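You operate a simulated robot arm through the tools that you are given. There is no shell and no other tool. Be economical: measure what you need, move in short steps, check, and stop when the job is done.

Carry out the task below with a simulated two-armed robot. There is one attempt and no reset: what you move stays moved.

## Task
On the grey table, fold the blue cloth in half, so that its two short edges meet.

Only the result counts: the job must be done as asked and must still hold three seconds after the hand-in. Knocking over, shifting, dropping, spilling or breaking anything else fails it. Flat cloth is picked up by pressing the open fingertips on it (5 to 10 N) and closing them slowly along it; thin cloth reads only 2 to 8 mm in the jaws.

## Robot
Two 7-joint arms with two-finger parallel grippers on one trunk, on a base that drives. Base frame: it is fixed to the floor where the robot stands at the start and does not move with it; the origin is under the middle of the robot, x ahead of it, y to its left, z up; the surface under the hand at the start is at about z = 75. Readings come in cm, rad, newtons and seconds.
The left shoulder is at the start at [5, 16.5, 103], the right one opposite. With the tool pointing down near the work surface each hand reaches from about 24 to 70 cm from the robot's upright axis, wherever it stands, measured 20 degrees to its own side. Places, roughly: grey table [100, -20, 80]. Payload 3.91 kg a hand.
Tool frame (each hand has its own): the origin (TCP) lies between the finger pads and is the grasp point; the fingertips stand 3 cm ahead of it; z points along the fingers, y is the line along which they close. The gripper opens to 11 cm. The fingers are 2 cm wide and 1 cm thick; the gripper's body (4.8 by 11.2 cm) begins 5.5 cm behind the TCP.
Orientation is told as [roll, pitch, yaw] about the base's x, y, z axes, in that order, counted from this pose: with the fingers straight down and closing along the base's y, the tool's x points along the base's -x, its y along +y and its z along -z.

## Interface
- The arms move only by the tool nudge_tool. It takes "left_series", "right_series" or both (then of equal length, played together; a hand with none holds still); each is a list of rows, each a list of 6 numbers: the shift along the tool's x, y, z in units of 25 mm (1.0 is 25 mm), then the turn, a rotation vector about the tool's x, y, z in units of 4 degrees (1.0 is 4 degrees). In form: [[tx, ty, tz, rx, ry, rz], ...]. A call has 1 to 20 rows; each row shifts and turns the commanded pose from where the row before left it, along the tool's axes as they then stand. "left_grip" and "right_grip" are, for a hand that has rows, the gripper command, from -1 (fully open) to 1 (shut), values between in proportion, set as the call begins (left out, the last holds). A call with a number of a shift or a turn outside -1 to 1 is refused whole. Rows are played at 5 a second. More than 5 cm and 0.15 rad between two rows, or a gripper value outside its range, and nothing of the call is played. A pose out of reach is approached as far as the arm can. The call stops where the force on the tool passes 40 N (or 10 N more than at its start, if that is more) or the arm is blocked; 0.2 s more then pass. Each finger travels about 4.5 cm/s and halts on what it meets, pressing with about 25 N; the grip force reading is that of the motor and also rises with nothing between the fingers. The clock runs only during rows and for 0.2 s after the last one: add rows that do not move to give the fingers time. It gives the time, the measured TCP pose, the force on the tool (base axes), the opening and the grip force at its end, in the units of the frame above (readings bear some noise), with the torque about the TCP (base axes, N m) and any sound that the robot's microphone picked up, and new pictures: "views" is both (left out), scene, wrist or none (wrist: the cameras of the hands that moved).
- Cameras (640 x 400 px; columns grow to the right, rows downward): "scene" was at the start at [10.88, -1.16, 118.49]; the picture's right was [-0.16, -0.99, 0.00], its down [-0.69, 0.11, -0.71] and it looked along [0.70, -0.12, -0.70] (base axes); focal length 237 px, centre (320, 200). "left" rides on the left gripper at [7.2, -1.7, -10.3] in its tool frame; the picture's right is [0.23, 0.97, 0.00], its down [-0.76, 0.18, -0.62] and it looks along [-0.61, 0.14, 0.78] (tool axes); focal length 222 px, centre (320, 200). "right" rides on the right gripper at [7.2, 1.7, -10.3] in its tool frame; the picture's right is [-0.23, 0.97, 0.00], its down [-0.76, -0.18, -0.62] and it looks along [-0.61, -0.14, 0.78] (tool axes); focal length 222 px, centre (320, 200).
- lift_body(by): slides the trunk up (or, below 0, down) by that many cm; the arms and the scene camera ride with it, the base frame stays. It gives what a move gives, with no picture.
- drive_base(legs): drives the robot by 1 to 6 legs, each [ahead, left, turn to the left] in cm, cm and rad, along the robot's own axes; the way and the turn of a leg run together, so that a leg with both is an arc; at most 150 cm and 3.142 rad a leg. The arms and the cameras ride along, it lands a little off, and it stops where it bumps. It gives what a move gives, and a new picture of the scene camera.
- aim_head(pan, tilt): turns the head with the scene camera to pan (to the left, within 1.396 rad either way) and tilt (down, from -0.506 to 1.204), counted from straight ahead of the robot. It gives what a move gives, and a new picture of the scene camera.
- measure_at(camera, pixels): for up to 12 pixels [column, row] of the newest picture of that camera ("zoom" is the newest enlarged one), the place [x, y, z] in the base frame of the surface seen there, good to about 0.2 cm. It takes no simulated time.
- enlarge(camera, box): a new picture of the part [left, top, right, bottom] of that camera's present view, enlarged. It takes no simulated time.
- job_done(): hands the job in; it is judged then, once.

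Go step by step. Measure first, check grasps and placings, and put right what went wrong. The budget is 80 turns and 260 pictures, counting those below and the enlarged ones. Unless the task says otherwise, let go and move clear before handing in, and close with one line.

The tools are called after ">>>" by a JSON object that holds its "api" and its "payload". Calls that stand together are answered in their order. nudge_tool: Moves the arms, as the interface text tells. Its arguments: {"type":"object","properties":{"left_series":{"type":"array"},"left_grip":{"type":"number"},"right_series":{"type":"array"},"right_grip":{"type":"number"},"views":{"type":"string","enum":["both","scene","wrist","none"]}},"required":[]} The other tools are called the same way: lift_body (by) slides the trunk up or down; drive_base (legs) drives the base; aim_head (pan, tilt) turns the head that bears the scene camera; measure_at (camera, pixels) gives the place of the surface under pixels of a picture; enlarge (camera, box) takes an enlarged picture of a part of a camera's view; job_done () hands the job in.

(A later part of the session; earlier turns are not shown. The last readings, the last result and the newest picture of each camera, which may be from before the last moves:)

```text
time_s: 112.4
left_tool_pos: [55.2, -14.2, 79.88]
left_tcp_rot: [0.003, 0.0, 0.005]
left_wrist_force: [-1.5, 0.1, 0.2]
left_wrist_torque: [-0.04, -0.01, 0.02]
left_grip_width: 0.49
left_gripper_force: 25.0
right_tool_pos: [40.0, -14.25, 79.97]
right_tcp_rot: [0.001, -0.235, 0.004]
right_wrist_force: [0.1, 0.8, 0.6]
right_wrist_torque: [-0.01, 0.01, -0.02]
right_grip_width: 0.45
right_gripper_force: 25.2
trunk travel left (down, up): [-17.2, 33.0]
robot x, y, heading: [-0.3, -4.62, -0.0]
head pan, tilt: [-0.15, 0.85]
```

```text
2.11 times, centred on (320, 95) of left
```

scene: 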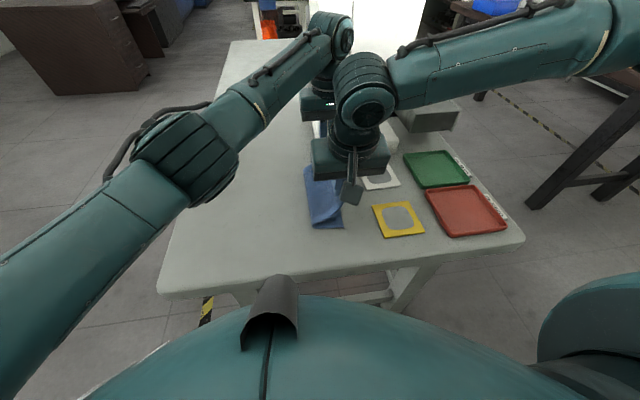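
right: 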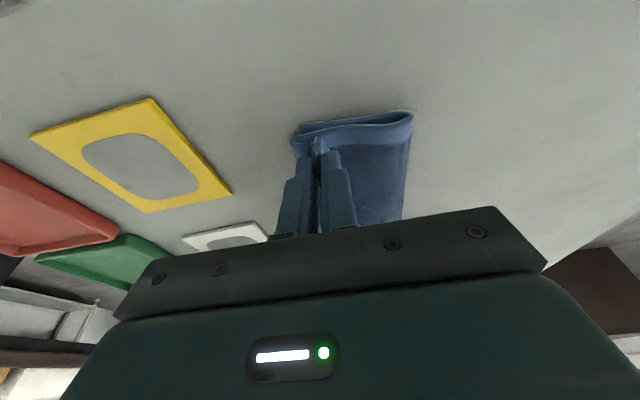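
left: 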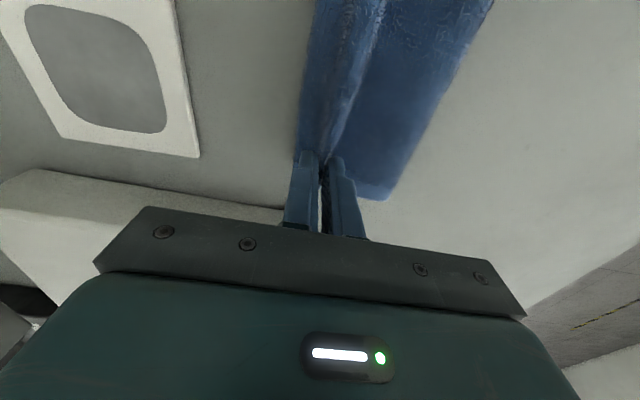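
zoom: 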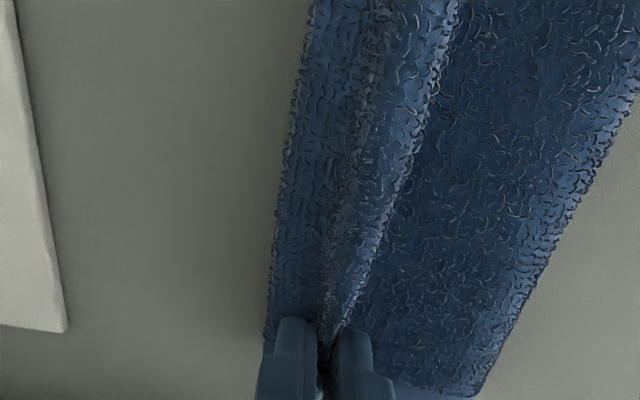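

The top layer extends to about the bottom edge and then curls back to the pinch, with the hem lip on top. I measure the fold line, the bottom edge and the curl.

>>> {"api": "measure_at", "payload": {"camera": "right", "pixels": [[300, 126], [293, 141], [292, 150], [409, 117], [406, 160], [401, 205], [320, 142], [360, 125], [340, 130]]}}

>>> {"api": "measure_at", "payload": {"camera": "left", "pixels": [[301, 140], [307, 80], [312, 30], [388, 190], [430, 120], [470, 50], [350, 100]]}}

```text
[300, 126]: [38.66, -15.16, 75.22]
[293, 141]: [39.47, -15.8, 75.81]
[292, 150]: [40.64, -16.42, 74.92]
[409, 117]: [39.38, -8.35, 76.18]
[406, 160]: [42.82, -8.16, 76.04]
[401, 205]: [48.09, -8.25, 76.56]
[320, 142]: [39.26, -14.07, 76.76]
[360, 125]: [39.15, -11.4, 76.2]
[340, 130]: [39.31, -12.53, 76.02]
```

```text
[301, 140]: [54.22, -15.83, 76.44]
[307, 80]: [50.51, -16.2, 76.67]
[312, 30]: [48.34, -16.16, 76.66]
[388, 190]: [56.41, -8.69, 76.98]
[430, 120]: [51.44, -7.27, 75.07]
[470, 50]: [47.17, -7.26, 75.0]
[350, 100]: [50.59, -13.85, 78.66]
```

The fold line sits at y≈−7.8 but should be near −4.7, because I over-pulled and too much cloth went into the top. I retrace to y≈−5 to lay the bottom layer back, then come down on a tighter arc ending near y≈−12.7.

>>> {"api": "lift_body", "payload": {"by": 4.5}}

>>> {"api": "drive_base", "payload": {"legs": [[0, 5, 0]]}}

>>> {"api": "lift_body", "payload": {"by": 2}}

>>> {"api": "drive_base", "payload": {"legs": [[0, 5, 0]]}}

>>> {"api": "nudge_tool", "payload": {"left_series": [[0, 0, 0, 0, 0, 0]], "right_series": [[0, 0, 0, 0, 0, 0]], "views": "wrist"}}

```text
time_s: 113.3
left_tool_pos: [55.21, -14.05, 84.3]
left_tcp_rot: [0.002, 0.001, 0.003]
left_wrist_force: [-0.8, 0.3, -0.6]
left_wrist_torque: [-0.02, 0.0, 0.01]
left_grip_width: 0.48
left_gripper_force: 25.4
right_tool_pos: [39.85, -14.3, 84.57]
right_tcp_rot: [0.0, -0.237, 0.003]
right_wrist_force: [0.3, -0.3, 0.2]
right_wrist_torque: [-0.07, -0.02, 0.0]
right_grip_width: 0.47
right_gripper_force: 24.8
trunk travel left (down, up): [-21.7, 28.6]
robot x, y, heading: [-0.25, -4.84, 0.001]
head pan, tilt: [-0.15, 0.85]
```

```text
time_s: 114.4
left_tool_pos: [55.07, -9.24, 84.38]
left_tcp_rot: [0.003, 0.0, 0.004]
left_wrist_force: [-0.5, 0.0, 0.0]
left_wrist_torque: [-0.05, 0.02, 0.01]
left_grip_width: 0.49
left_gripper_force: 25.2
right_tool_pos: [39.96, -9.24, 84.55]
right_tcp_rot: [0.001, -0.236, 0.004]
right_wrist_force: [1.1, -0.3, -0.2]
right_wrist_torque: [0.0, -0.01, 0.0]
right_grip_width: 0.48
right_gripper_force: 24.9
trunk travel left (down, up): [-21.7, 28.6]
robot x, y, heading: [-0.3, 0.28, 0.004]
head pan, tilt: [-0.15, 0.85]
```

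scene: 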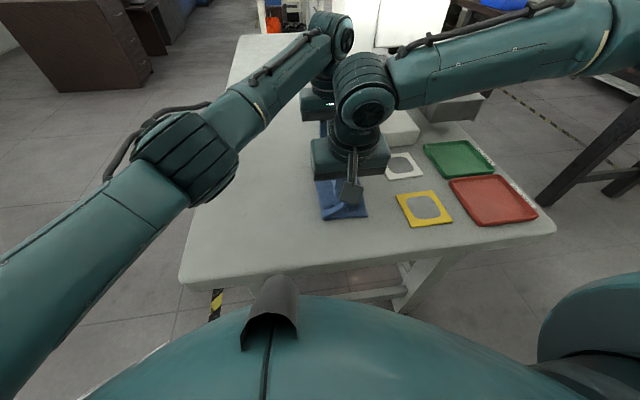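

```text
time_s: 115.1
left_tool_pos: [55.22, -9.1, 86.32]
left_tcp_rot: [0.002, 0.0, 0.003]
left_wrist_force: [0.0, 0.2, -0.9]
left_wrist_torque: [-0.02, 0.02, 0.02]
left_grip_width: 0.5
left_gripper_force: 24.9
right_tool_pos: [39.86, -9.27, 86.57]
right_tcp_rot: [0.001, -0.236, 0.004]
right_wrist_force: [1.9, 0.0, -0.4]
right_wrist_torque: [0.01, -0.03, 0.03]
right_grip_width: 0.47
right_gripper_force: 24.7
trunk travel left (down, up): [-23.7, 26.6]
robot x, y, heading: [-0.47, -0.09, 0.005]
head pan, tilt: [-0.15, 0.85]
```

```text
time_s: 116.2
left_tool_pos: [55.01, -4.05, 86.42]
left_tcp_rot: [0.004, -0.002, 0.004]
left_wrist_force: [-0.6, -0.9, 0.7]
left_wrist_torque: [0.0, 0.01, -0.04]
left_grip_width: 0.48
left_gripper_force: 25.6
right_tool_pos: [39.93, -4.24, 86.5]
right_tcp_rot: [0.001, -0.236, 0.005]
right_wrist_force: [0.6, -0.3, -0.2]
right_wrist_torque: [-0.03, -0.01, -0.01]
right_grip_width: 0.5
right_gripper_force: 25.1
trunk travel left (down, up): [-23.7, 26.6]
robot x, y, heading: [-0.08, 5.25, -0.002]
head pan, tilt: [-0.15, 0.85]
```

scene: 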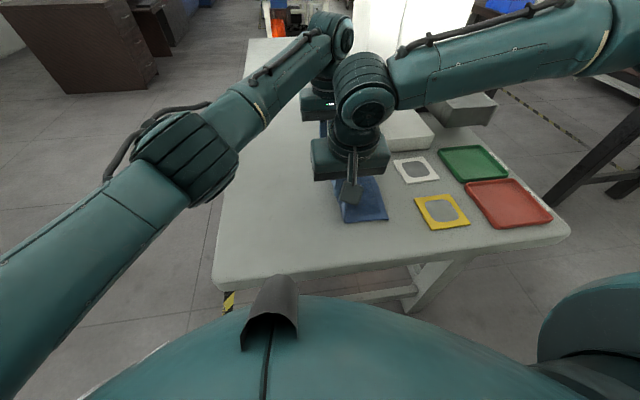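

```text
time_s: 116.6
left_tool_pos: [55.12, -4.14, 86.43]
left_tcp_rot: [0.004, -0.002, 0.003]
left_wrist_force: [-0.1, -0.4, 0.1]
left_wrist_torque: [0.03, -0.03, -0.01]
left_grip_width: 0.49
left_gripper_force: 24.7
right_tool_pos: [39.91, -4.29, 86.54]
right_tcp_rot: [0.001, -0.236, 0.003]
right_wrist_force: [0.6, 0.0, 0.1]
right_wrist_torque: [-0.01, -0.02, 0.0]
right_grip_width: 0.45
right_gripper_force: 25.1
trunk travel left (down, up): [-23.7, 26.6]
robot x, y, heading: [-0.2, 5.19, 0.006]
head pan, tilt: [-0.15, 0.85]
```

right: 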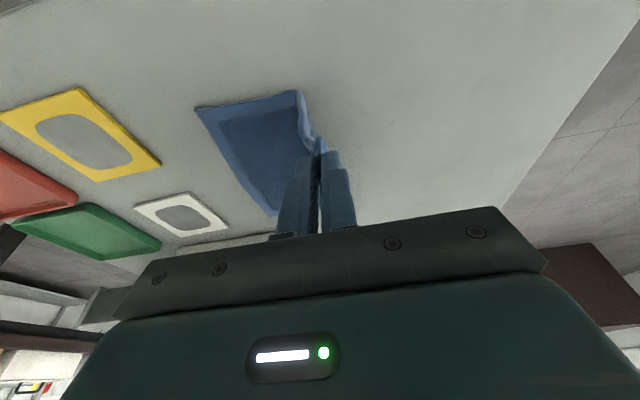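
left: 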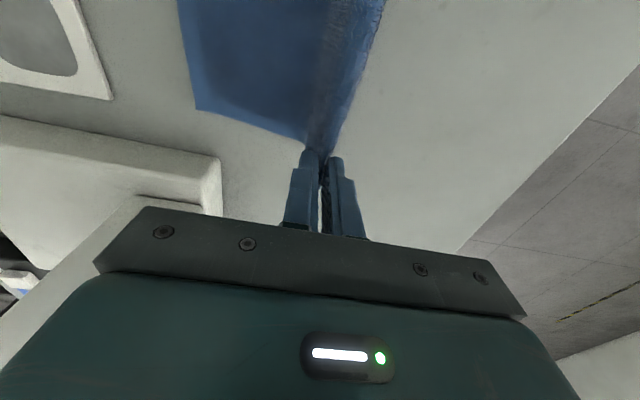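

The bottom layer has laid back. I measure where it leaves the table.

>>> {"api": "measure_at", "payload": {"camera": "right", "pixels": [[198, 109], [294, 94], [300, 100], [310, 125], [235, 165]]}}

>>> {"api": "measure_at", "payload": {"camera": "left", "pixels": [[196, 105], [300, 138], [325, 60], [365, 60], [188, 50]]}}

```text
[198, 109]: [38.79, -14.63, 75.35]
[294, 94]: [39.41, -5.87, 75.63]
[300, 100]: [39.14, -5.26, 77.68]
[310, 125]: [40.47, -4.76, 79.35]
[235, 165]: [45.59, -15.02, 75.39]
```

```text
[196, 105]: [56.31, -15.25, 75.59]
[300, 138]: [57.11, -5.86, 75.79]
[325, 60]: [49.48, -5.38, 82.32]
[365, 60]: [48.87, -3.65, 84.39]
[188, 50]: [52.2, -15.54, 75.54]
```

About 4 cm of cloth is in the pinch, so the held line should land at y≈−11 with the fold at −4.7. I follow a tighter arc down.

>>> {"api": "lift_body", "payload": {"by": -2.2}}

>>> {"api": "drive_base", "payload": {"legs": [[0, -3.5, 0]]}}

>>> {"api": "lift_body", "payload": {"by": -2.8}}

>>> {"api": "drive_base", "payload": {"legs": [[0, -3, 0]]}}

>>> {"api": "lift_body", "payload": {"by": -1.8}}

>>> {"api": "nudge_tool", "payload": {"left_series": [[0, 0, 0, 0, 0, 0]], "right_series": [[0, 0, 0, 0, 0, 0]], "views": "wrist"}}

```text
time_s: 117.3
left_tool_pos: [55.2, -4.04, 84.2]
left_tcp_rot: [0.003, -0.002, 0.008]
left_wrist_force: [-0.9, -0.5, -0.9]
left_wrist_torque: [-0.05, 0.01, 0.01]
left_grip_width: 0.49
left_gripper_force: 25.1
right_tool_pos: [39.9, -4.27, 84.17]
right_tcp_rot: [-0.001, -0.236, 0.005]
right_wrist_force: [0.1, 0.2, 0.5]
right_wrist_torque: [-0.03, -0.03, -0.01]
right_grip_width: 0.47
right_gripper_force: 24.9
trunk travel left (down, up): [-21.5, 28.8]
robot x, y, heading: [-0.33, 5.09, -0.0]
head pan, tilt: [-0.15, 0.85]
```

```text
time_s: 118.3
left_tool_pos: [55.17, -7.55, 84.11]
left_tcp_rot: [0.004, 0.0, 0.004]
left_wrist_force: [-0.5, 0.5, -0.5]
left_wrist_torque: [0.03, 0.04, 0.0]
left_grip_width: 0.47
left_gripper_force: 25.0
right_tool_pos: [39.86, -7.78, 84.33]
right_tcp_rot: [0.0, -0.235, 0.006]
right_wrist_force: [0.0, -0.4, -0.9]
right_wrist_torque: [0.01, -0.02, -0.05]
right_grip_width: 0.46
right_gripper_force: 24.6
trunk travel left (down, up): [-21.5, 28.8]
robot x, y, heading: [0.09, 2.06, 0.004]
head pan, tilt: [-0.15, 0.85]
```

scene: 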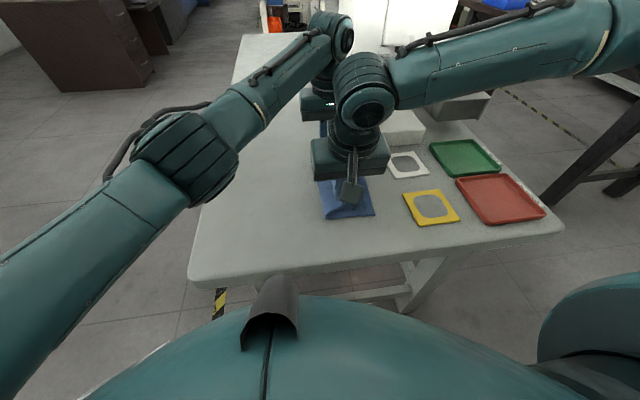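

```text
time_s: 119.0
left_tool_pos: [55.14, -7.54, 81.26]
left_tcp_rot: [0.003, -0.001, 0.005]
left_wrist_force: [-1.1, 0.7, -0.9]
left_wrist_torque: [0.01, 0.02, -0.05]
left_grip_width: 0.52
left_gripper_force: 25.2
right_tool_pos: [39.98, -7.75, 81.48]
right_tcp_rot: [0.0, -0.234, 0.006]
right_wrist_force: [1.0, 0.0, -0.1]
right_wrist_torque: [-0.03, 0.0, -0.04]
right_grip_width: 0.47
right_gripper_force: 25.3
trunk travel left (down, up): [-18.7, 31.6]
robot x, y, heading: [-0.26, 1.65, 0.001]
head pan, tilt: [-0.15, 0.85]
```

```text
time_s: 120.0
left_tool_pos: [55.24, -10.56, 81.38]
left_tcp_rot: [0.003, -0.001, 0.004]
left_wrist_force: [-0.3, -0.9, -0.2]
left_wrist_torque: [0.02, 0.02, 0.01]
left_grip_width: 0.49
left_gripper_force: 24.9
right_tool_pos: [39.93, -10.73, 81.52]
right_tcp_rot: [0.0, -0.234, 0.006]
right_wrist_force: [0.2, 0.1, 0.4]
right_wrist_torque: [-0.04, -0.01, -0.04]
right_grip_width: 0.49
right_gripper_force: 25.2
trunk travel left (down, up): [-18.7, 31.6]
robot x, y, heading: [0.09, -1.01, 0.003]
head pan, tilt: [-0.15, 0.85]
```

scene: 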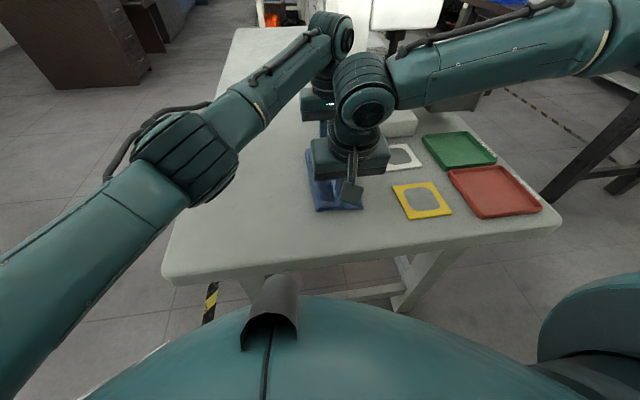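

```text
time_s: 120.6
left_tool_pos: [55.17, -10.65, 79.54]
left_tcp_rot: [0.004, 0.001, 0.006]
left_wrist_force: [-0.7, 0.2, -0.2]
left_wrist_torque: [-0.01, -0.02, 0.0]
left_grip_width: 0.49
left_gripper_force: 24.3
right_tool_pos: [39.95, -10.83, 79.8]
right_tcp_rot: [0.0, -0.238, 0.006]
right_wrist_force: [1.0, 0.5, 0.8]
right_wrist_torque: [-0.05, 0.0, 0.02]
right_grip_width: 0.44
right_gripper_force: 25.0
trunk travel left (down, up): [-16.9, 33.4]
robot x, y, heading: [-0.03, -1.16, 0.005]
head pan, tilt: [-0.15, 0.85]
```

```text
time_s: 121.0
left_tool_pos: [55.18, -10.56, 79.53]
left_tcp_rot: [0.005, 0.001, 0.006]
left_wrist_force: [-1.0, 0.0, 1.5]
left_wrist_torque: [-0.01, -0.02, -0.01]
left_grip_width: 0.48
left_gripper_force: 25.0
right_tool_pos: [39.89, -10.65, 79.65]
right_tcp_rot: [-0.003, -0.236, 0.006]
right_wrist_force: [0.3, 0.0, 1.4]
right_wrist_torque: [0.0, -0.02, -0.01]
right_grip_width: 0.45
right_gripper_force: 24.6
trunk travel left (down, up): [-16.9, 33.4]
robot x, y, heading: [0.03, -1.44, 0.006]
head pan, tilt: [-0.15, 0.85]
```

right: 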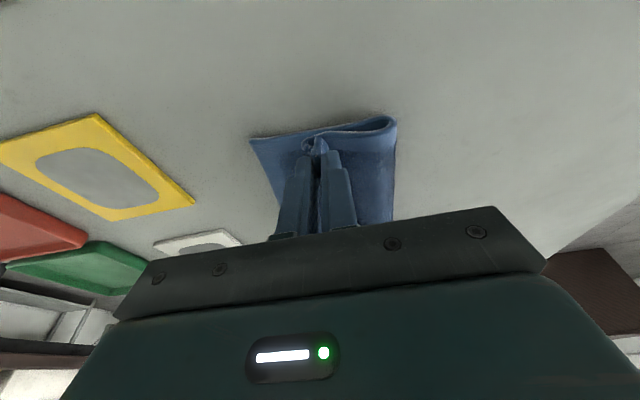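
left: 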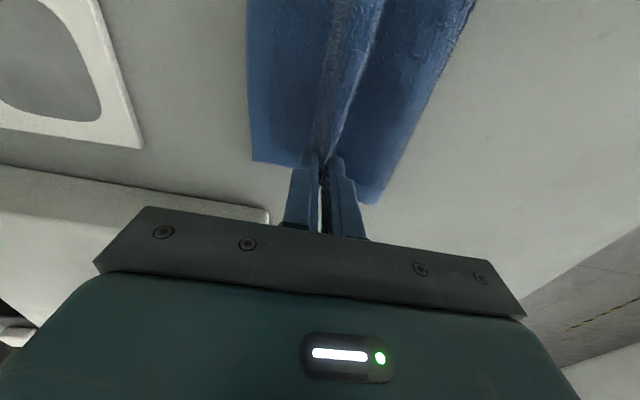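

The fold looks well placed. I check the fold line, then open gently at this height.

>>> {"api": "measure_at", "payload": {"camera": "right", "pixels": [[395, 122], [393, 165], [390, 205], [252, 141], [270, 175], [305, 146]]}}

>>> {"api": "nudge_tool", "payload": {"left_series": [[0, 0, 0, 0, 0, 0], [0, 0, 0, 0, 0, 0], [0, 0, 0, 0, 0, 0], [0, 0, 0, 0, 0, 0]], "right_series": [[0, 0, 0, 0, 0, 0], [0, 0, 0, 0, 0, 0], [0, 0, 0, 0, 0, 0], [0, 0, 0, 0, 0, 0]], "left_grip": 0.5, "right_grip": 0.5, "views": "wrist"}}

>>> {"api": "enlarge", "payload": {"camera": "right", "box": [220, 80, 420, 205]}}

>>> {"api": "enlarge", "payload": {"camera": "left", "box": [220, 0, 480, 190]}}

```text
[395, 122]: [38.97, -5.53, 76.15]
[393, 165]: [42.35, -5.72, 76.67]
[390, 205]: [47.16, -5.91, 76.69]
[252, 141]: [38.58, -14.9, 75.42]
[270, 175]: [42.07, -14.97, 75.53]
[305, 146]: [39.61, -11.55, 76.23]
```

```text
time_s: 122.0
left_tool_pos: [55.17, -10.54, 79.49]
left_tcp_rot: [0.006, -0.003, 0.006]
left_wrist_force: [0.0, -0.2, 0.4]
left_wrist_torque: [0.04, 0.03, 0.01]
left_grip_width: 2.74
left_gripper_force: 0.0
right_tool_pos: [39.96, -10.64, 79.77]
right_tcp_rot: [-0.001, -0.235, 0.005]
right_wrist_force: [-0.9, 0.6, -0.4]
right_wrist_torque: [0.04, 0.0, 0.0]
right_grip_width: 2.76
right_gripper_force: 0.1
trunk travel left (down, up): [-16.9, 33.4]
robot x, y, heading: [-0.13, -1.1, 0.009]
head pan, tilt: [-0.15, 0.85]
```

right: 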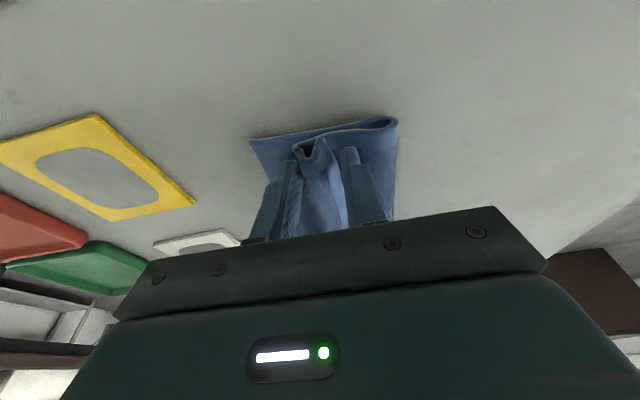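
left: 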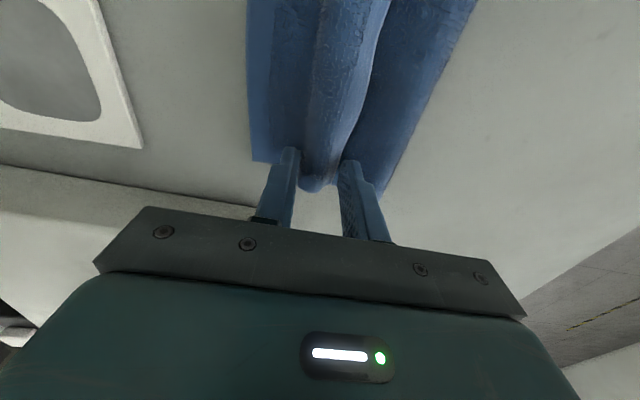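

```text
3.20 times, centred on (320, 142) of right
```

zoom: 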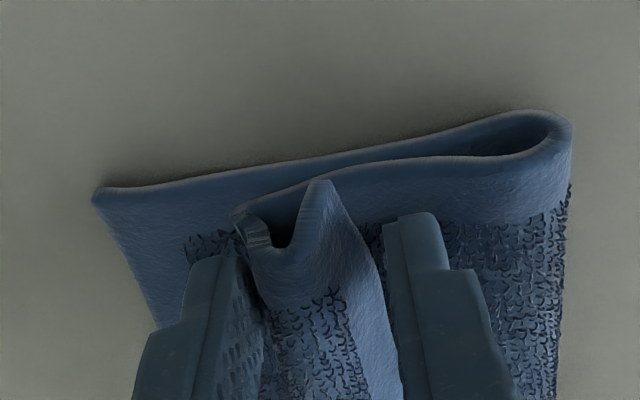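

```text
2.11 times, centred on (350, 95) of left
```

zoom: 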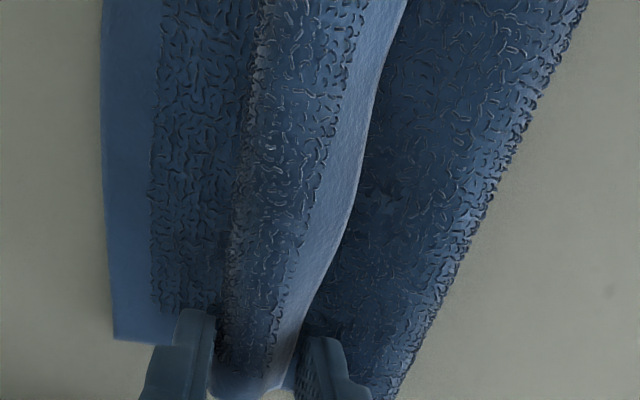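

The fold is good (line ≈ −5.6, both layers parallel), but the last ~4 cm of the top layer lies folded back on top, its hem pointing +y. I raise the hands, close them and look, before sweeping the lip over toward −y.

>>> {"api": "lift_body", "payload": {"by": 5}}

>>> {"api": "nudge_tool", "payload": {"left_series": [[0, 0, 0, 0, 0, 0], [0, 0, 0, 0, 0, 0], [0, 0, 0, 0, 0, 0], [0, 0, 0, 0, 0, 0]], "right_series": [[0, 0, 0, 0, 0, 0], [0, 0, 0, 0, 0, 0], [0, 0, 0, 0, 0, 0], [0, 0, 0, 0, 0, 0]], "left_grip": 1, "right_grip": 1, "views": "wrist"}}

>>> {"api": "enlarge", "payload": {"camera": "right", "box": [200, 30, 400, 155]}}

```text
time_s: 122.9
left_tool_pos: [55.18, -10.52, 84.46]
left_tcp_rot: [0.004, 0.001, 0.004]
left_wrist_force: [0.6, 0.1, -0.4]
left_wrist_torque: [0.0, 0.01, -0.01]
left_grip_width: 2.75
left_gripper_force: 0.0
right_tool_pos: [39.92, -10.7, 84.83]
right_tcp_rot: [0.0, -0.236, 0.006]
right_wrist_force: [0.2, -0.1, -0.7]
right_wrist_torque: [0.01, -0.02, 0.03]
right_grip_width: 2.75
right_gripper_force: 0.1
trunk travel left (down, up): [-21.9, 28.4]
robot x, y, heading: [0.15, -1.63, 0.007]
head pan, tilt: [-0.15, 0.85]
```

```text
time_s: 123.9
left_tool_pos: [55.14, -10.52, 84.59]
left_tcp_rot: [0.004, 0.002, 0.005]
left_wrist_force: [-0.2, 0.1, -1.0]
left_wrist_torque: [-0.01, 0.02, 0.01]
left_grip_width: 0.0
left_gripper_force: 24.8
right_tool_pos: [40.02, -10.67, 84.78]
right_tcp_rot: [-0.001, -0.236, 0.005]
right_wrist_force: [-0.1, 0.1, -0.3]
right_wrist_torque: [-0.01, 0.02, 0.02]
right_grip_width: 0.0
right_gripper_force: 24.8
trunk travel left (down, up): [-21.9, 28.4]
robot x, y, heading: [-0.63, -1.18, 0.003]
head pan, tilt: [-0.15, 0.85]
```

right: 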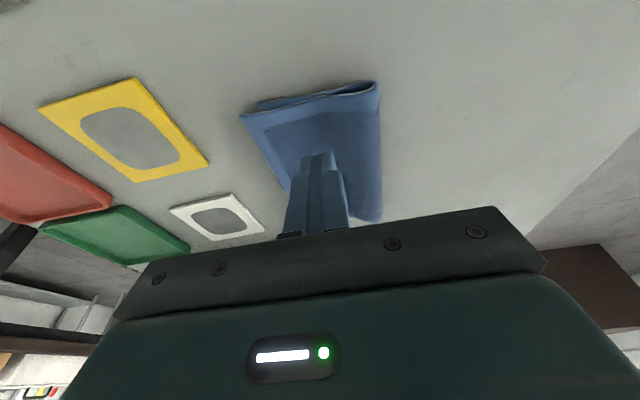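
left: 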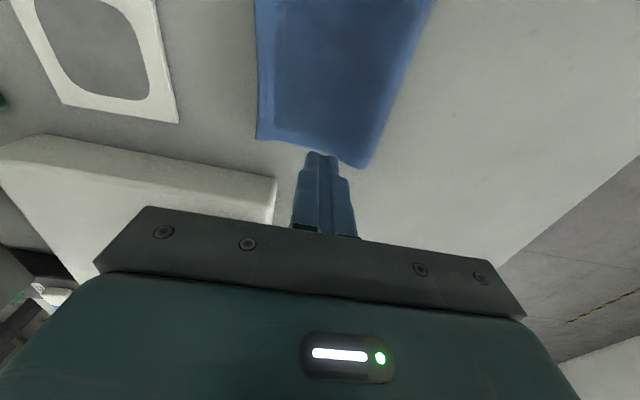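

```text
3.20 times, centred on (300, 92) of right
```

zoom: 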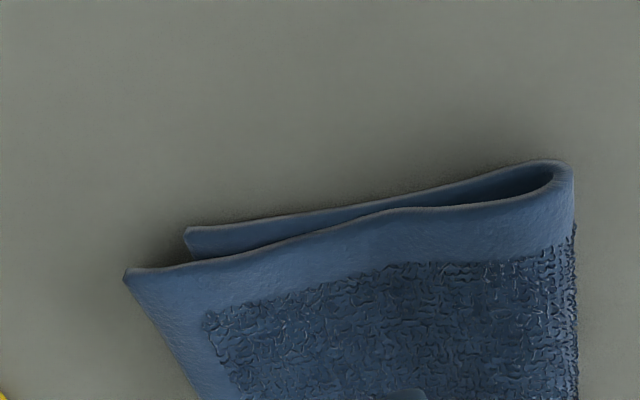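

The lip sprang out by itself and lies flat, so both short edges nearly coincide. I rise, back the base clear and measure the result.

>>> {"api": "lift_body", "payload": {"by": 12}}

>>> {"api": "drive_base", "payload": {"legs": [[-25, 0, 0]]}}

>>> {"api": "aim_head", "payload": {"pan": 0, "tilt": 0.7}}

>>> {"api": "nudge_tool", "payload": {"left_series": [[0, 0, 0, 0, 0, 0]], "views": "wrist"}}

```text
time_s: 125.4
left_tool_pos: [55.15, -10.51, 96.5]
left_tcp_rot: [0.004, 0.0, 0.004]
left_wrist_force: [-0.9, 0.2, 0.1]
left_wrist_torque: [0.02, 0.01, 0.0]
left_grip_width: 0.01
left_gripper_force: 25.0
right_tool_pos: [39.91, -10.68, 96.75]
right_tcp_rot: [0.001, -0.236, 0.005]
right_wrist_force: [1.3, -0.4, -0.5]
right_wrist_torque: [0.02, -0.04, 0.02]
right_grip_width: 0.0
right_gripper_force: 25.3
trunk travel left (down, up): [-33.9, 16.4]
robot x, y, heading: [-0.34, -0.78, 0.006]
head pan, tilt: [-0.15, 0.85]
```

```text
time_s: 127.2
left_tool_pos: [29.96, -10.66, 96.6]
left_tcp_rot: [0.004, -0.003, 0.005]
left_wrist_force: [-0.1, -1.1, 0.3]
left_wrist_torque: [0.0, -0.01, -0.03]
left_grip_width: 0.01
left_gripper_force: 24.8
right_tool_pos: [14.88, -11.02, 96.76]
right_tcp_rot: [-0.001, -0.239, 0.004]
right_wrist_force: [0.5, 0.3, 0.7]
right_wrist_torque: [0.03, 0.01, -0.02]
right_grip_width: 0.02
right_gripper_force: 25.2
trunk travel left (down, up): [-33.9, 16.4]
robot x, y, heading: [-25.28, -1.1, 0.002]
head pan, tilt: [-0.15, 0.85]
```

scene: 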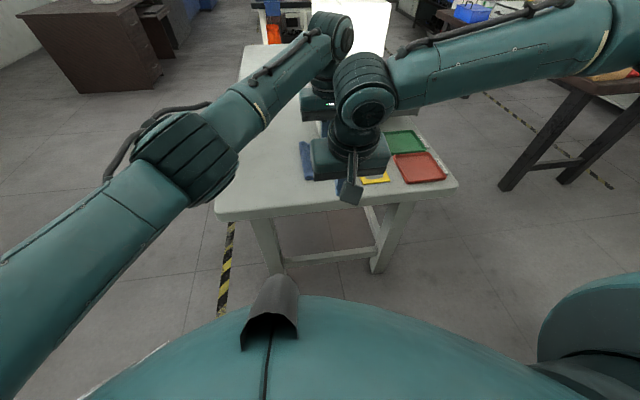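

```text
time_s: 128.0
left_tool_pos: [30.08, -10.54, 96.51]
left_tcp_rot: [0.003, -0.001, 0.007]
left_wrist_force: [0.7, 0.3, 0.2]
left_wrist_torque: [0.01, 0.02, 0.03]
left_grip_width: 0.02
left_gripper_force: 25.3
right_tool_pos: [14.89, -10.86, 96.7]
right_tcp_rot: [-0.001, -0.236, 0.003]
right_wrist_force: [-0.2, -0.3, 1.4]
right_wrist_torque: [0.01, 0.02, 0.0]
right_grip_width: 0.0
right_gripper_force: 24.5
trunk travel left (down, up): [-33.9, 16.4]
robot x, y, heading: [-25.27, -1.18, 0.006]
head pan, tilt: [0.0, 0.7]
```

scene: 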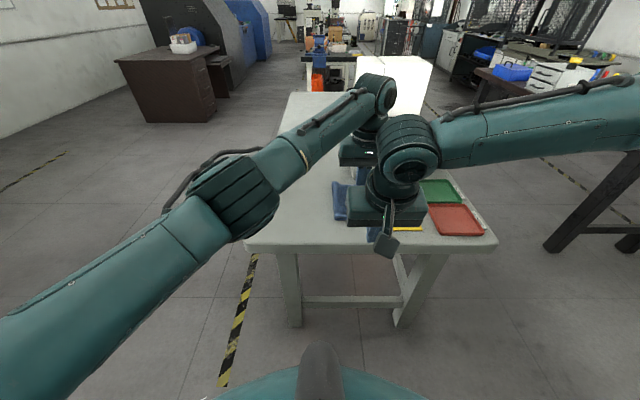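

```text
time_s: 128.3
left_tool_pos: [30.13, -10.59, 96.42]
left_tcp_rot: [0.005, -0.002, 0.006]
left_wrist_force: [-0.1, -0.6, 0.3]
left_wrist_torque: [0.0, -0.04, 0.01]
left_grip_width: 0.0
left_gripper_force: 24.6
right_tool_pos: [14.83, -10.98, 96.64]
right_tcp_rot: [0.0, -0.235, 0.005]
right_wrist_force: [0.2, -0.6, -0.2]
right_wrist_torque: [0.01, 0.01, -0.03]
right_grip_width: 0.03
right_gripper_force: 24.6
trunk travel left (down, up): [-33.9, 16.4]
robot x, y, heading: [-25.12, -1.69, 0.003]
head pan, tilt: [0.0, 0.7]
```

left: 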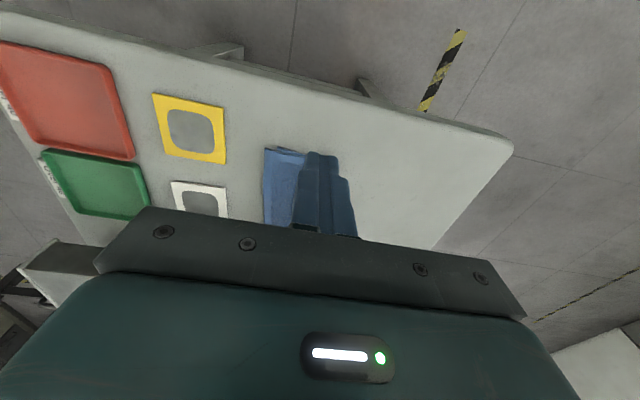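

The hands block the view, so I spread them apart and look with the head camera.

>>> {"api": "nudge_tool", "payload": {"left_series": [[0, 1, 0, 0, 0, 0], [0, 1, 0, 0, 0, 0], [0, 1, 0, 0, 0, 0], [0, 1, 0, 0, 0, 0], [0, 1, 0, 0, 0, 0], [0, 1, 0, 0, 0, 0], [0, 1, 0, 0, 0, 0], [0, 1, 0, 0, 0, 0]], "right_series": [[0, -1, 0, 0, 0, 0], [0, -1, 0, 0, 0, 0], [0, -1, 0, 0, 0, 0], [0, -1, 0, 0, 0, 0], [0, -1, 0, 0, 0, 0], [0, -1, 0, 0, 0, 0], [0, -1, 0, 0, 0, 0], [0, -1, 0, 0, 0, 0]], "views": "none"}}

>>> {"api": "aim_head", "payload": {"pan": -0.1, "tilt": 0.75}}

>>> {"api": "enlarge", "payload": {"camera": "scene", "box": [260, 150, 400, 240]}}

```text
time_s: 130.2
left_tool_pos: [29.86, 9.48, 96.65]
left_tcp_rot: [0.004, -0.002, 0.003]
left_wrist_force: [0.4, 0.4, -0.3]
left_wrist_torque: [0.0, -0.04, 0.02]
left_grip_width: 0.01
left_gripper_force: 25.0
right_tool_pos: [14.87, -30.81, 96.81]
right_tcp_rot: [0.0, -0.235, 0.007]
right_wrist_force: [1.2, -0.6, -0.7]
right_wrist_torque: [0.03, -0.05, -0.01]
right_grip_width: 0.0
right_gripper_force: 25.4
trunk travel left (down, up): [-33.9, 16.4]
robot x, y, heading: [-25.52, -1.71, 0.002]
head pan, tilt: [0.0, 0.7]
```

```text
time_s: 130.8
left_tool_pos: [30.0, 9.49, 96.53]
left_tcp_rot: [0.005, 0.0, 0.007]
left_wrist_force: [0.3, -1.1, 0.1]
left_wrist_torque: [0.02, 0.01, 0.02]
left_grip_width: 0.0
left_gripper_force: 25.0
right_tool_pos: [14.87, -30.91, 96.74]
right_tcp_rot: [0.002, -0.235, 0.005]
right_wrist_force: [0.7, -0.2, 0.0]
right_wrist_torque: [0.0, 0.02, -0.06]
right_grip_width: 0.0
right_gripper_force: 24.8
trunk travel left (down, up): [-33.9, 16.4]
robot x, y, heading: [-25.16, -1.32, -0.001]
head pan, tilt: [-0.099, 0.75]
```

scene: 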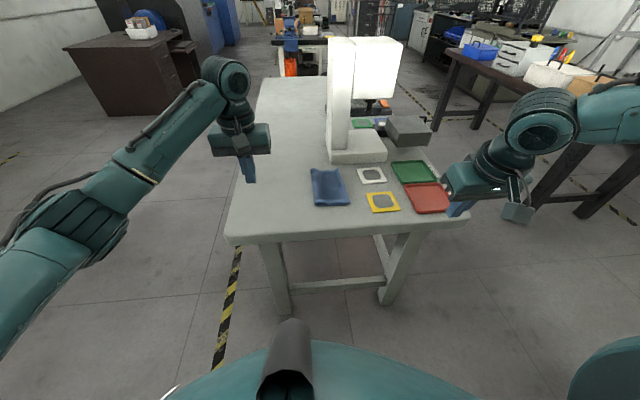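

```text
4.44 times, centred on (330, 195) of scene
```

zoom: 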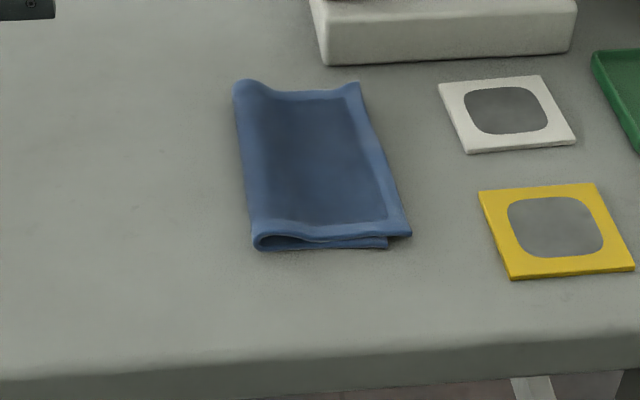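

The fold is clean, with the top edge overshooting the bottom edge a little at the near corner (zoom (410,235) against (387,245)). I measure the overlap.

>>> {"api": "measure_at", "payload": {"camera": "zoom", "pixels": [[409, 234], [386, 245], [257, 245], [238, 86], [358, 86], [380, 160], [330, 160], [255, 160], [413, 240], [370, 100]]}}

```text
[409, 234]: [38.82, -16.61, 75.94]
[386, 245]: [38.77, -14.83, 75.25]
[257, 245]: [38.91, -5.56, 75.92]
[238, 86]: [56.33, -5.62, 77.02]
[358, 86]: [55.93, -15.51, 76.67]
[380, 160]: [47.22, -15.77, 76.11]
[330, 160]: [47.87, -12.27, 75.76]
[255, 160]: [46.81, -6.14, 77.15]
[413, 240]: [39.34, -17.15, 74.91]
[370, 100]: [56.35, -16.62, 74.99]
```

The near corner overshoots by ~1.7 cm and the far one by ~0.5 cm. I'll correct the near corner by pressing the right hand's closed fingertips on the overhanging top hem and dragging it ~1 cm back toward +y. First I raise the left hand, drive in and bring the right hand over.

>>> {"api": "nudge_tool", "payload": {"left_series": [[0, 0, -1, 0, 0, 0], [0, 0, -1, 0, 0, 0], [0, 0, -1, 0, 0, 0], [0, 0, -1, 0, 0, 0], [0, 0, -1, 0, 0, 0], [0, 0, 0, 0, 0, 0]], "views": "none"}}

>>> {"api": "drive_base", "payload": {"legs": [[24.4, -2.5, 0]]}}

>>> {"api": "nudge_tool", "payload": {"right_series": [[0, 1, 0, 0, 0, 0], [0, 1, 0, 0, 0, 0], [0, 1, 0, 0, 0, 0], [0, 1, 0, 0, 0, 0], [0, 1, 0, 0, 0, 0], [0, 1, 0, 0, 0, 0], [0, 0.6, 0, 0, 0, 0]], "views": "none"}}

>>> {"api": "lift_body", "payload": {"by": -14}}

>>> {"api": "nudge_tool", "payload": {"right_series": [[0, 0, 0, 0, 0, 0]], "views": "both"}}

```text
time_s: 132.2
left_tool_pos: [30.0, 9.33, 109.12]
left_tcp_rot: [0.002, 0.0, 0.005]
left_wrist_force: [-0.1, -0.4, -0.6]
left_wrist_torque: [0.0, -0.02, 0.01]
left_grip_width: 0.0
left_gripper_force: 24.6
right_tool_pos: [14.89, -30.92, 96.81]
right_tcp_rot: [0.0, -0.236, 0.006]
right_wrist_force: [-0.1, 0.2, -0.9]
right_wrist_torque: [0.0, 0.04, 0.01]
right_grip_width: 0.02
right_gripper_force: 24.1
trunk travel left (down, up): [-33.9, 16.4]
robot x, y, heading: [-24.99, -1.57, 0.005]
head pan, tilt: [-0.099, 0.75]
```

```text
time_s: 134.0
left_tool_pos: [54.65, 7.24, 109.17]
left_tcp_rot: [0.004, 0.0, 0.01]
left_wrist_force: [0.7, 0.1, -0.6]
left_wrist_torque: [0.03, 0.01, -0.01]
left_grip_width: 0.04
left_gripper_force: 24.9
right_tool_pos: [39.69, -33.07, 96.7]
right_tcp_rot: [0.0, -0.236, 0.012]
right_wrist_force: [-0.8, 0.0, -0.6]
right_wrist_torque: [0.0, 0.07, -0.02]
right_grip_width: 0.01
right_gripper_force: 24.7
trunk travel left (down, up): [-33.9, 16.4]
robot x, y, heading: [-0.73, -3.46, 0.011]
head pan, tilt: [-0.099, 0.75]
```

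scene: 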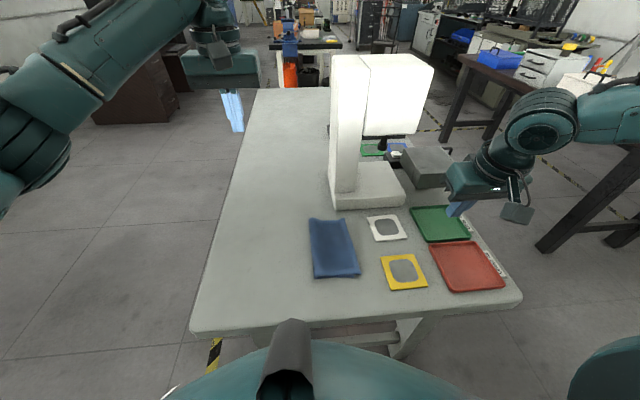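

```text
time_s: 135.6
left_tool_pos: [54.6, 7.27, 109.16]
left_tcp_rot: [0.003, -0.001, 0.011]
left_wrist_force: [-0.2, -0.2, -0.3]
left_wrist_torque: [-0.03, -0.01, -0.01]
left_grip_width: 0.0
left_gripper_force: 24.9
right_tool_pos: [39.47, -16.4, 96.78]
right_tcp_rot: [0.0, -0.235, 0.009]
right_wrist_force: [0.1, -0.8, -0.1]
right_wrist_torque: [0.0, -0.01, 0.0]
right_grip_width: 0.0
right_gripper_force: 25.0
trunk travel left (down, up): [-33.9, 16.4]
robot x, y, heading: [-0.34, -3.68, 0.009]
head pan, tilt: [-0.099, 0.75]
```

```text
time_s: 137.3
left_tool_pos: [54.49, 7.24, 95.12]
left_tcp_rot: [0.003, 0.0, 0.01]
left_wrist_force: [-0.1, -0.4, -0.3]
left_wrist_torque: [-0.02, -0.02, -0.02]
left_grip_width: 0.03
left_gripper_force: 25.1
right_tool_pos: [39.48, -16.53, 82.69]
right_tcp_rot: [0.002, -0.236, 0.011]
right_wrist_force: [0.3, 0.3, -1.0]
right_wrist_torque: [-0.01, 0.0, 0.02]
right_grip_width: 0.0
right_gripper_force: 25.2
trunk travel left (down, up): [-19.9, 30.4]
robot x, y, heading: [-0.88, -3.69, 0.013]
head pan, tilt: [-0.099, 0.75]
```

```text
time_s: 137.7
left_tool_pos: [54.58, 7.22, 95.21]
left_tcp_rot: [0.003, -0.001, 0.012]
left_wrist_force: [-0.7, -0.1, -0.2]
left_wrist_torque: [0.02, -0.02, 0.0]
left_grip_width: 0.0
left_gripper_force: 24.6
right_tool_pos: [39.53, -16.4, 82.83]
right_tcp_rot: [0.0, -0.235, 0.011]
right_wrist_force: [-0.3, -0.7, -0.8]
right_wrist_torque: [0.0, -0.02, -0.02]
right_grip_width: 0.0
right_gripper_force: 24.9
trunk travel left (down, up): [-19.9, 30.4]
robot x, y, heading: [-0.57, -3.62, 0.005]
head pan, tilt: [-0.099, 0.75]
```

scene: 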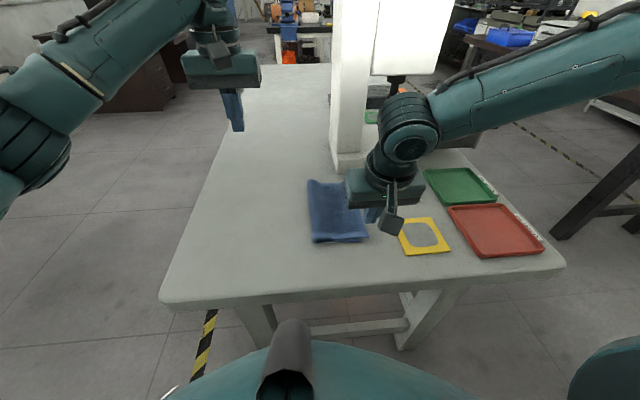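
right: 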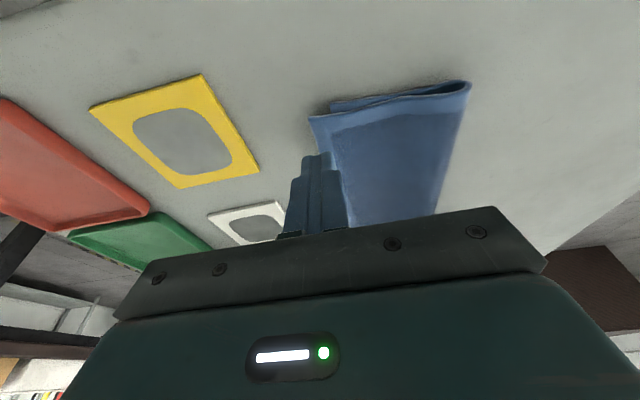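

The fingertips hover over the near corner. I check the corner and edge positions in this view and then lower with the trunk to light contact.

>>> {"api": "measure_at", "payload": {"camera": "right", "pixels": [[314, 118], [333, 103], [322, 140], [340, 185], [466, 88], [450, 160]]}}

>>> {"api": "lift_body", "payload": {"by": -3.8}}

>>> {"api": "lift_body", "payload": {"by": -0.4}}

```text
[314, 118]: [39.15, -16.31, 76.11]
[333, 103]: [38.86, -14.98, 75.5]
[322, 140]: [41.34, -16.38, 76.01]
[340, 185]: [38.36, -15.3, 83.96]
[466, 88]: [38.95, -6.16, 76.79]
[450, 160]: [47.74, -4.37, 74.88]
```

```text
time_s: 138.5
left_tool_pos: [54.61, 7.34, 91.37]
left_tcp_rot: [0.003, -0.002, 0.01]
left_wrist_force: [-0.6, 0.4, 0.0]
left_wrist_torque: [-0.03, 0.0, -0.04]
left_grip_width: 0.0
left_gripper_force: 25.1
right_tool_pos: [39.49, -16.49, 78.99]
right_tcp_rot: [0.001, -0.235, 0.012]
right_wrist_force: [0.9, 0.3, 0.5]
right_wrist_torque: [0.02, -0.03, -0.01]
right_grip_width: 0.0
right_gripper_force: 24.6
trunk travel left (down, up): [-16.1, 34.2]
robot x, y, heading: [-0.5, -3.86, 0.006]
head pan, tilt: [-0.099, 0.75]
```

```text
time_s: 139.1
left_tool_pos: [54.45, 7.27, 90.94]
left_tcp_rot: [0.005, -0.001, 0.012]
left_wrist_force: [-0.4, -1.2, -0.4]
left_wrist_torque: [0.0, 0.02, -0.05]
left_grip_width: 0.0
left_gripper_force: 24.8
right_tool_pos: [39.35, -16.51, 78.48]
right_tcp_rot: [0.0, -0.237, 0.011]
right_wrist_force: [1.2, -0.1, 1.9]
right_wrist_torque: [0.0, -0.01, 0.0]
right_grip_width: 0.0
right_gripper_force: 24.6
trunk travel left (down, up): [-15.7, 34.6]
robot x, y, heading: [-0.61, -3.87, 0.011]
head pan, tilt: [-0.099, 0.75]
```

Contact is starting at ~2 N. I press a little more and drag 1 cm toward +y.

>>> {"api": "lift_body", "payload": {"by": -0.2}}

>>> {"api": "nudge_tool", "payload": {"right_series": [[0, 0.1, 0, 0, 0, 0], [0, 0.1, 0, 0, 0, 0], [0, 0.1, 0, 0, 0, 0], [0, 0.1, 0, 0, 0, 0], [0, 0, 0, 0, 0, 0]], "views": "wrist"}}

>>> {"api": "enlarge", "payload": {"camera": "right", "box": [260, 80, 480, 218]}}

```text
time_s: 139.6
left_tool_pos: [54.55, 7.33, 90.82]
left_tcp_rot: [0.003, -0.001, 0.011]
left_wrist_force: [0.5, -0.6, 0.1]
left_wrist_torque: [0.01, 0.03, -0.02]
left_grip_width: 0.0
left_gripper_force: 25.2
right_tool_pos: [39.63, -16.47, 78.39]
right_tcp_rot: [0.001, -0.237, 0.009]
right_wrist_force: [-0.1, 0.7, 4.8]
right_wrist_torque: [0.05, 0.01, 0.02]
right_grip_width: 0.0
right_gripper_force: 24.8
trunk travel left (down, up): [-15.5, 34.8]
robot x, y, heading: [-0.34, -4.01, 0.007]
head pan, tilt: [-0.099, 0.75]
```

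```text
time_s: 140.8
left_tool_pos: [54.5, 7.27, 90.91]
left_tcp_rot: [0.004, -0.003, 0.011]
left_wrist_force: [-0.4, 0.2, -0.2]
left_wrist_torque: [0.0, 0.02, -0.01]
left_grip_width: 0.02
left_gripper_force: 24.4
right_tool_pos: [39.44, -15.4, 78.47]
right_tcp_rot: [0.0, -0.237, 0.007]
right_wrist_force: [0.2, -2.3, 9.9]
right_wrist_torque: [-0.01, 0.05, -0.02]
right_grip_width: 0.0
right_gripper_force: 24.7
trunk travel left (down, up): [-15.5, 34.8]
robot x, y, heading: [-0.82, -3.72, 0.014]
head pan, tilt: [-0.099, 0.75]
```

right: 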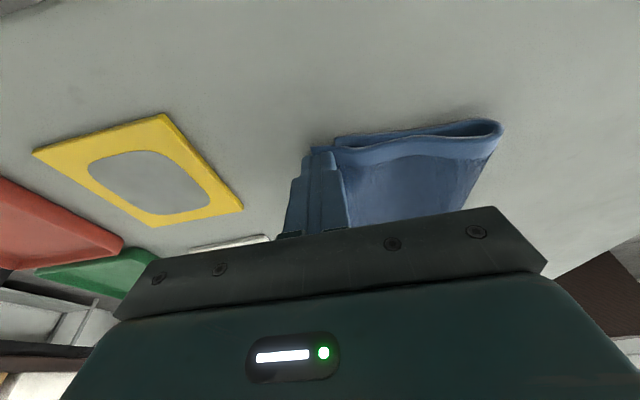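

```text
2.90 times, centred on (370, 149) of right
```

zoom: 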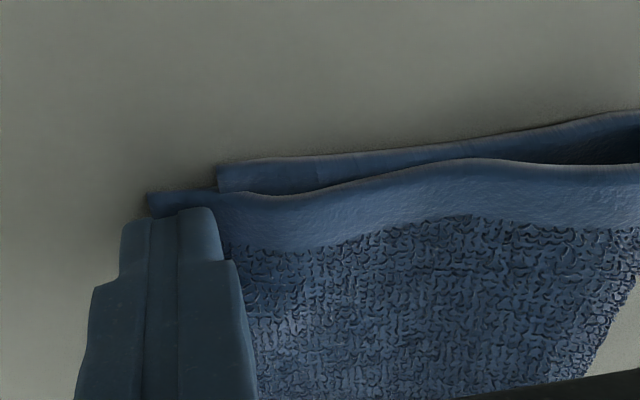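

The drag moved the top with a slight buckle. I lift off and see where it settles.

>>> {"api": "lift_body", "payload": {"by": 5}}

>>> {"api": "nudge_tool", "payload": {"right_series": [[0, 0, 0, 0, 0, 0]], "views": "wrist"}}

>>> {"api": "enlarge", "payload": {"camera": "right", "box": [260, 60, 500, 210]}}

```text
time_s: 141.7
left_tool_pos: [54.57, 7.32, 95.81]
left_tcp_rot: [0.004, -0.001, 0.011]
left_wrist_force: [-1.0, 0.2, 0.4]
left_wrist_torque: [-0.03, 0.0, -0.02]
left_grip_width: 0.0
left_gripper_force: 24.5
right_tool_pos: [39.46, -15.53, 83.21]
right_tcp_rot: [0.0, -0.236, 0.01]
right_wrist_force: [0.5, -0.2, 0.2]
right_wrist_torque: [-0.01, -0.05, 0.01]
right_grip_width: 0.0
right_gripper_force: 25.1
trunk travel left (down, up): [-20.5, 29.8]
robot x, y, heading: [-0.52, -3.59, 0.012]
head pan, tilt: [-0.099, 0.75]
```

```text
time_s: 142.1
left_tool_pos: [54.51, 7.26, 95.82]
left_tcp_rot: [0.002, -0.001, 0.011]
left_wrist_force: [-0.2, -0.2, -0.4]
left_wrist_torque: [-0.01, -0.02, 0.02]
left_grip_width: 0.0
left_gripper_force: 25.0
right_tool_pos: [39.45, -15.51, 83.32]
right_tcp_rot: [0.001, -0.236, 0.012]
right_wrist_force: [0.7, 1.1, 0.6]
right_wrist_torque: [0.0, 0.0, 0.05]
right_grip_width: 0.0
right_gripper_force: 24.9
trunk travel left (down, up): [-20.5, 29.8]
robot x, y, heading: [-0.88, -3.66, 0.011]
head pan, tilt: [-0.099, 0.75]
```

right: 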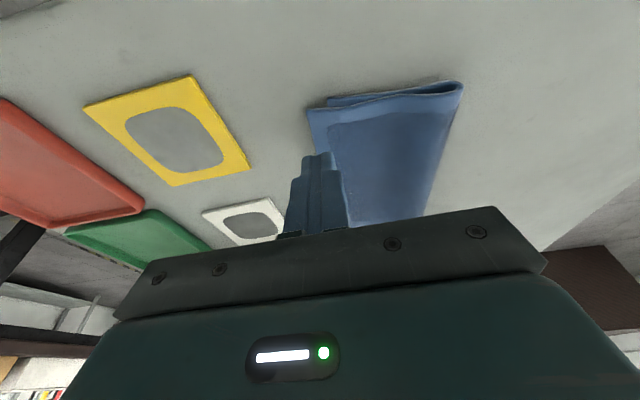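

```text
2.67 times, centred on (380, 135) of right
```

zoom: 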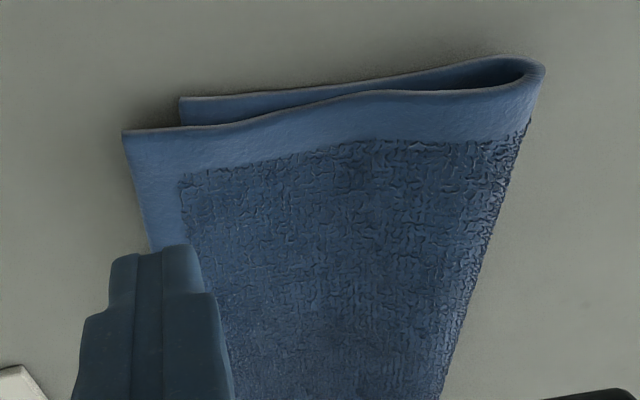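

>>> {"api": "measure_at", "payload": {"camera": "zoom", "pixels": [[128, 136], [185, 104], [538, 70], [143, 200], [505, 180], [460, 330]]}}

```text
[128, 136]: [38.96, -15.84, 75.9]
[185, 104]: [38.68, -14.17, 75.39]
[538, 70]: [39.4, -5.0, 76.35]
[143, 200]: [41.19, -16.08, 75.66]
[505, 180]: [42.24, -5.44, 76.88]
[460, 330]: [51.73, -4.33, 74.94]
```

Bottom and top moved together because the finger reached the bottom edge, so the overshoot is still ~1.6 cm. Instead I'll press lightly on top of the loop near the fold and drag it +y, so the top rolls over the bottom like a tread.

>>> {"api": "drive_base", "payload": {"legs": [[1.0, 8, -0.01]]}}

>>> {"api": "lift_body", "payload": {"by": -3.6}}

>>> {"api": "nudge_tool", "payload": {"right_series": [[0, 0, 0, 0, 0, 0]], "views": "wrist"}}

```text
time_s: 143.5
left_tool_pos: [55.62, 14.63, 95.77]
left_tcp_rot: [0.004, -0.001, 0.0]
left_wrist_force: [-0.4, 0.2, 0.2]
left_wrist_torque: [-0.03, -0.02, 0.02]
left_grip_width: 0.03
left_gripper_force: 25.2
right_tool_pos: [40.43, -8.0, 83.32]
right_tcp_rot: [0.0, -0.237, -0.001]
right_wrist_force: [-0.1, -0.7, -0.1]
right_wrist_torque: [-0.02, 0.02, -0.03]
right_grip_width: 0.0
right_gripper_force: 24.6
trunk travel left (down, up): [-20.5, 29.8]
robot x, y, heading: [0.27, 4.62, -0.003]
head pan, tilt: [-0.099, 0.75]
```

scene: 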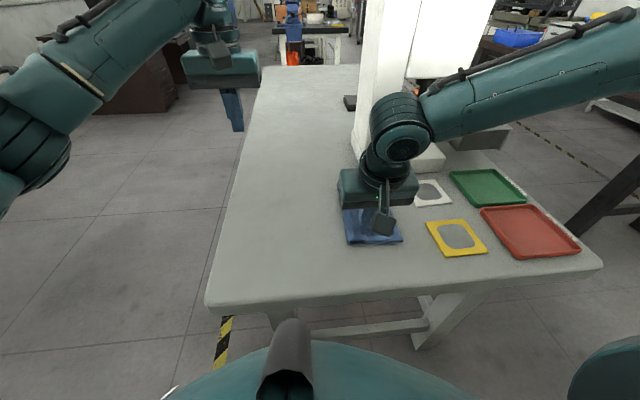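

```text
time_s: 144.3
left_tool_pos: [55.75, 14.75, 92.18]
left_tcp_rot: [0.003, -0.002, 0.0]
left_wrist_force: [0.2, 0.3, -0.1]
left_wrist_torque: [0.01, 0.02, 0.05]
left_grip_width: 0.0
left_gripper_force: 24.8
right_tool_pos: [40.35, -7.94, 79.75]
right_tcp_rot: [-0.001, -0.236, 0.001]
right_wrist_force: [0.1, -0.5, 1.0]
right_wrist_torque: [0.04, 0.0, 0.01]
right_grip_width: 0.0
right_gripper_force: 24.9
trunk travel left (down, up): [-16.9, 33.4]
robot x, y, heading: [0.54, 4.36, -0.002]
head pan, tilt: [-0.099, 0.75]
```

```text
time_s: 144.7
left_tool_pos: [55.66, 14.65, 92.23]
left_tcp_rot: [0.003, -0.003, -0.001]
left_wrist_force: [0.5, -1.1, -0.1]
left_wrist_torque: [0.0, -0.05, -0.01]
left_grip_width: 0.0
left_gripper_force: 25.5
right_tool_pos: [40.39, -7.99, 79.68]
right_tcp_rot: [0.002, -0.235, -0.002]
right_wrist_force: [0.1, 0.4, -0.5]
right_wrist_torque: [-0.02, 0.01, -0.01]
right_grip_width: 0.02
right_gripper_force: 24.8
trunk travel left (down, up): [-16.9, 33.4]
robot x, y, heading: [0.08, 4.3, -0.004]
head pan, tilt: [-0.099, 0.75]
```

right: 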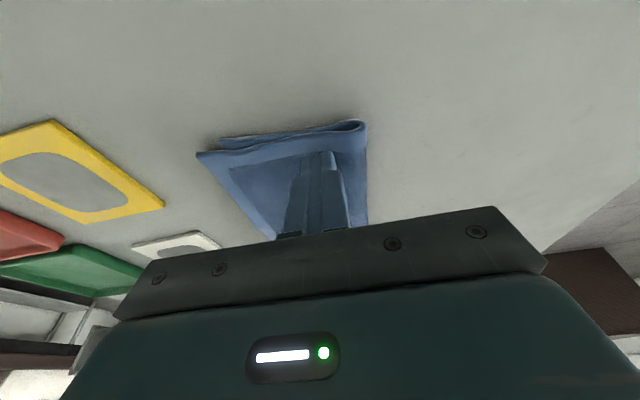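

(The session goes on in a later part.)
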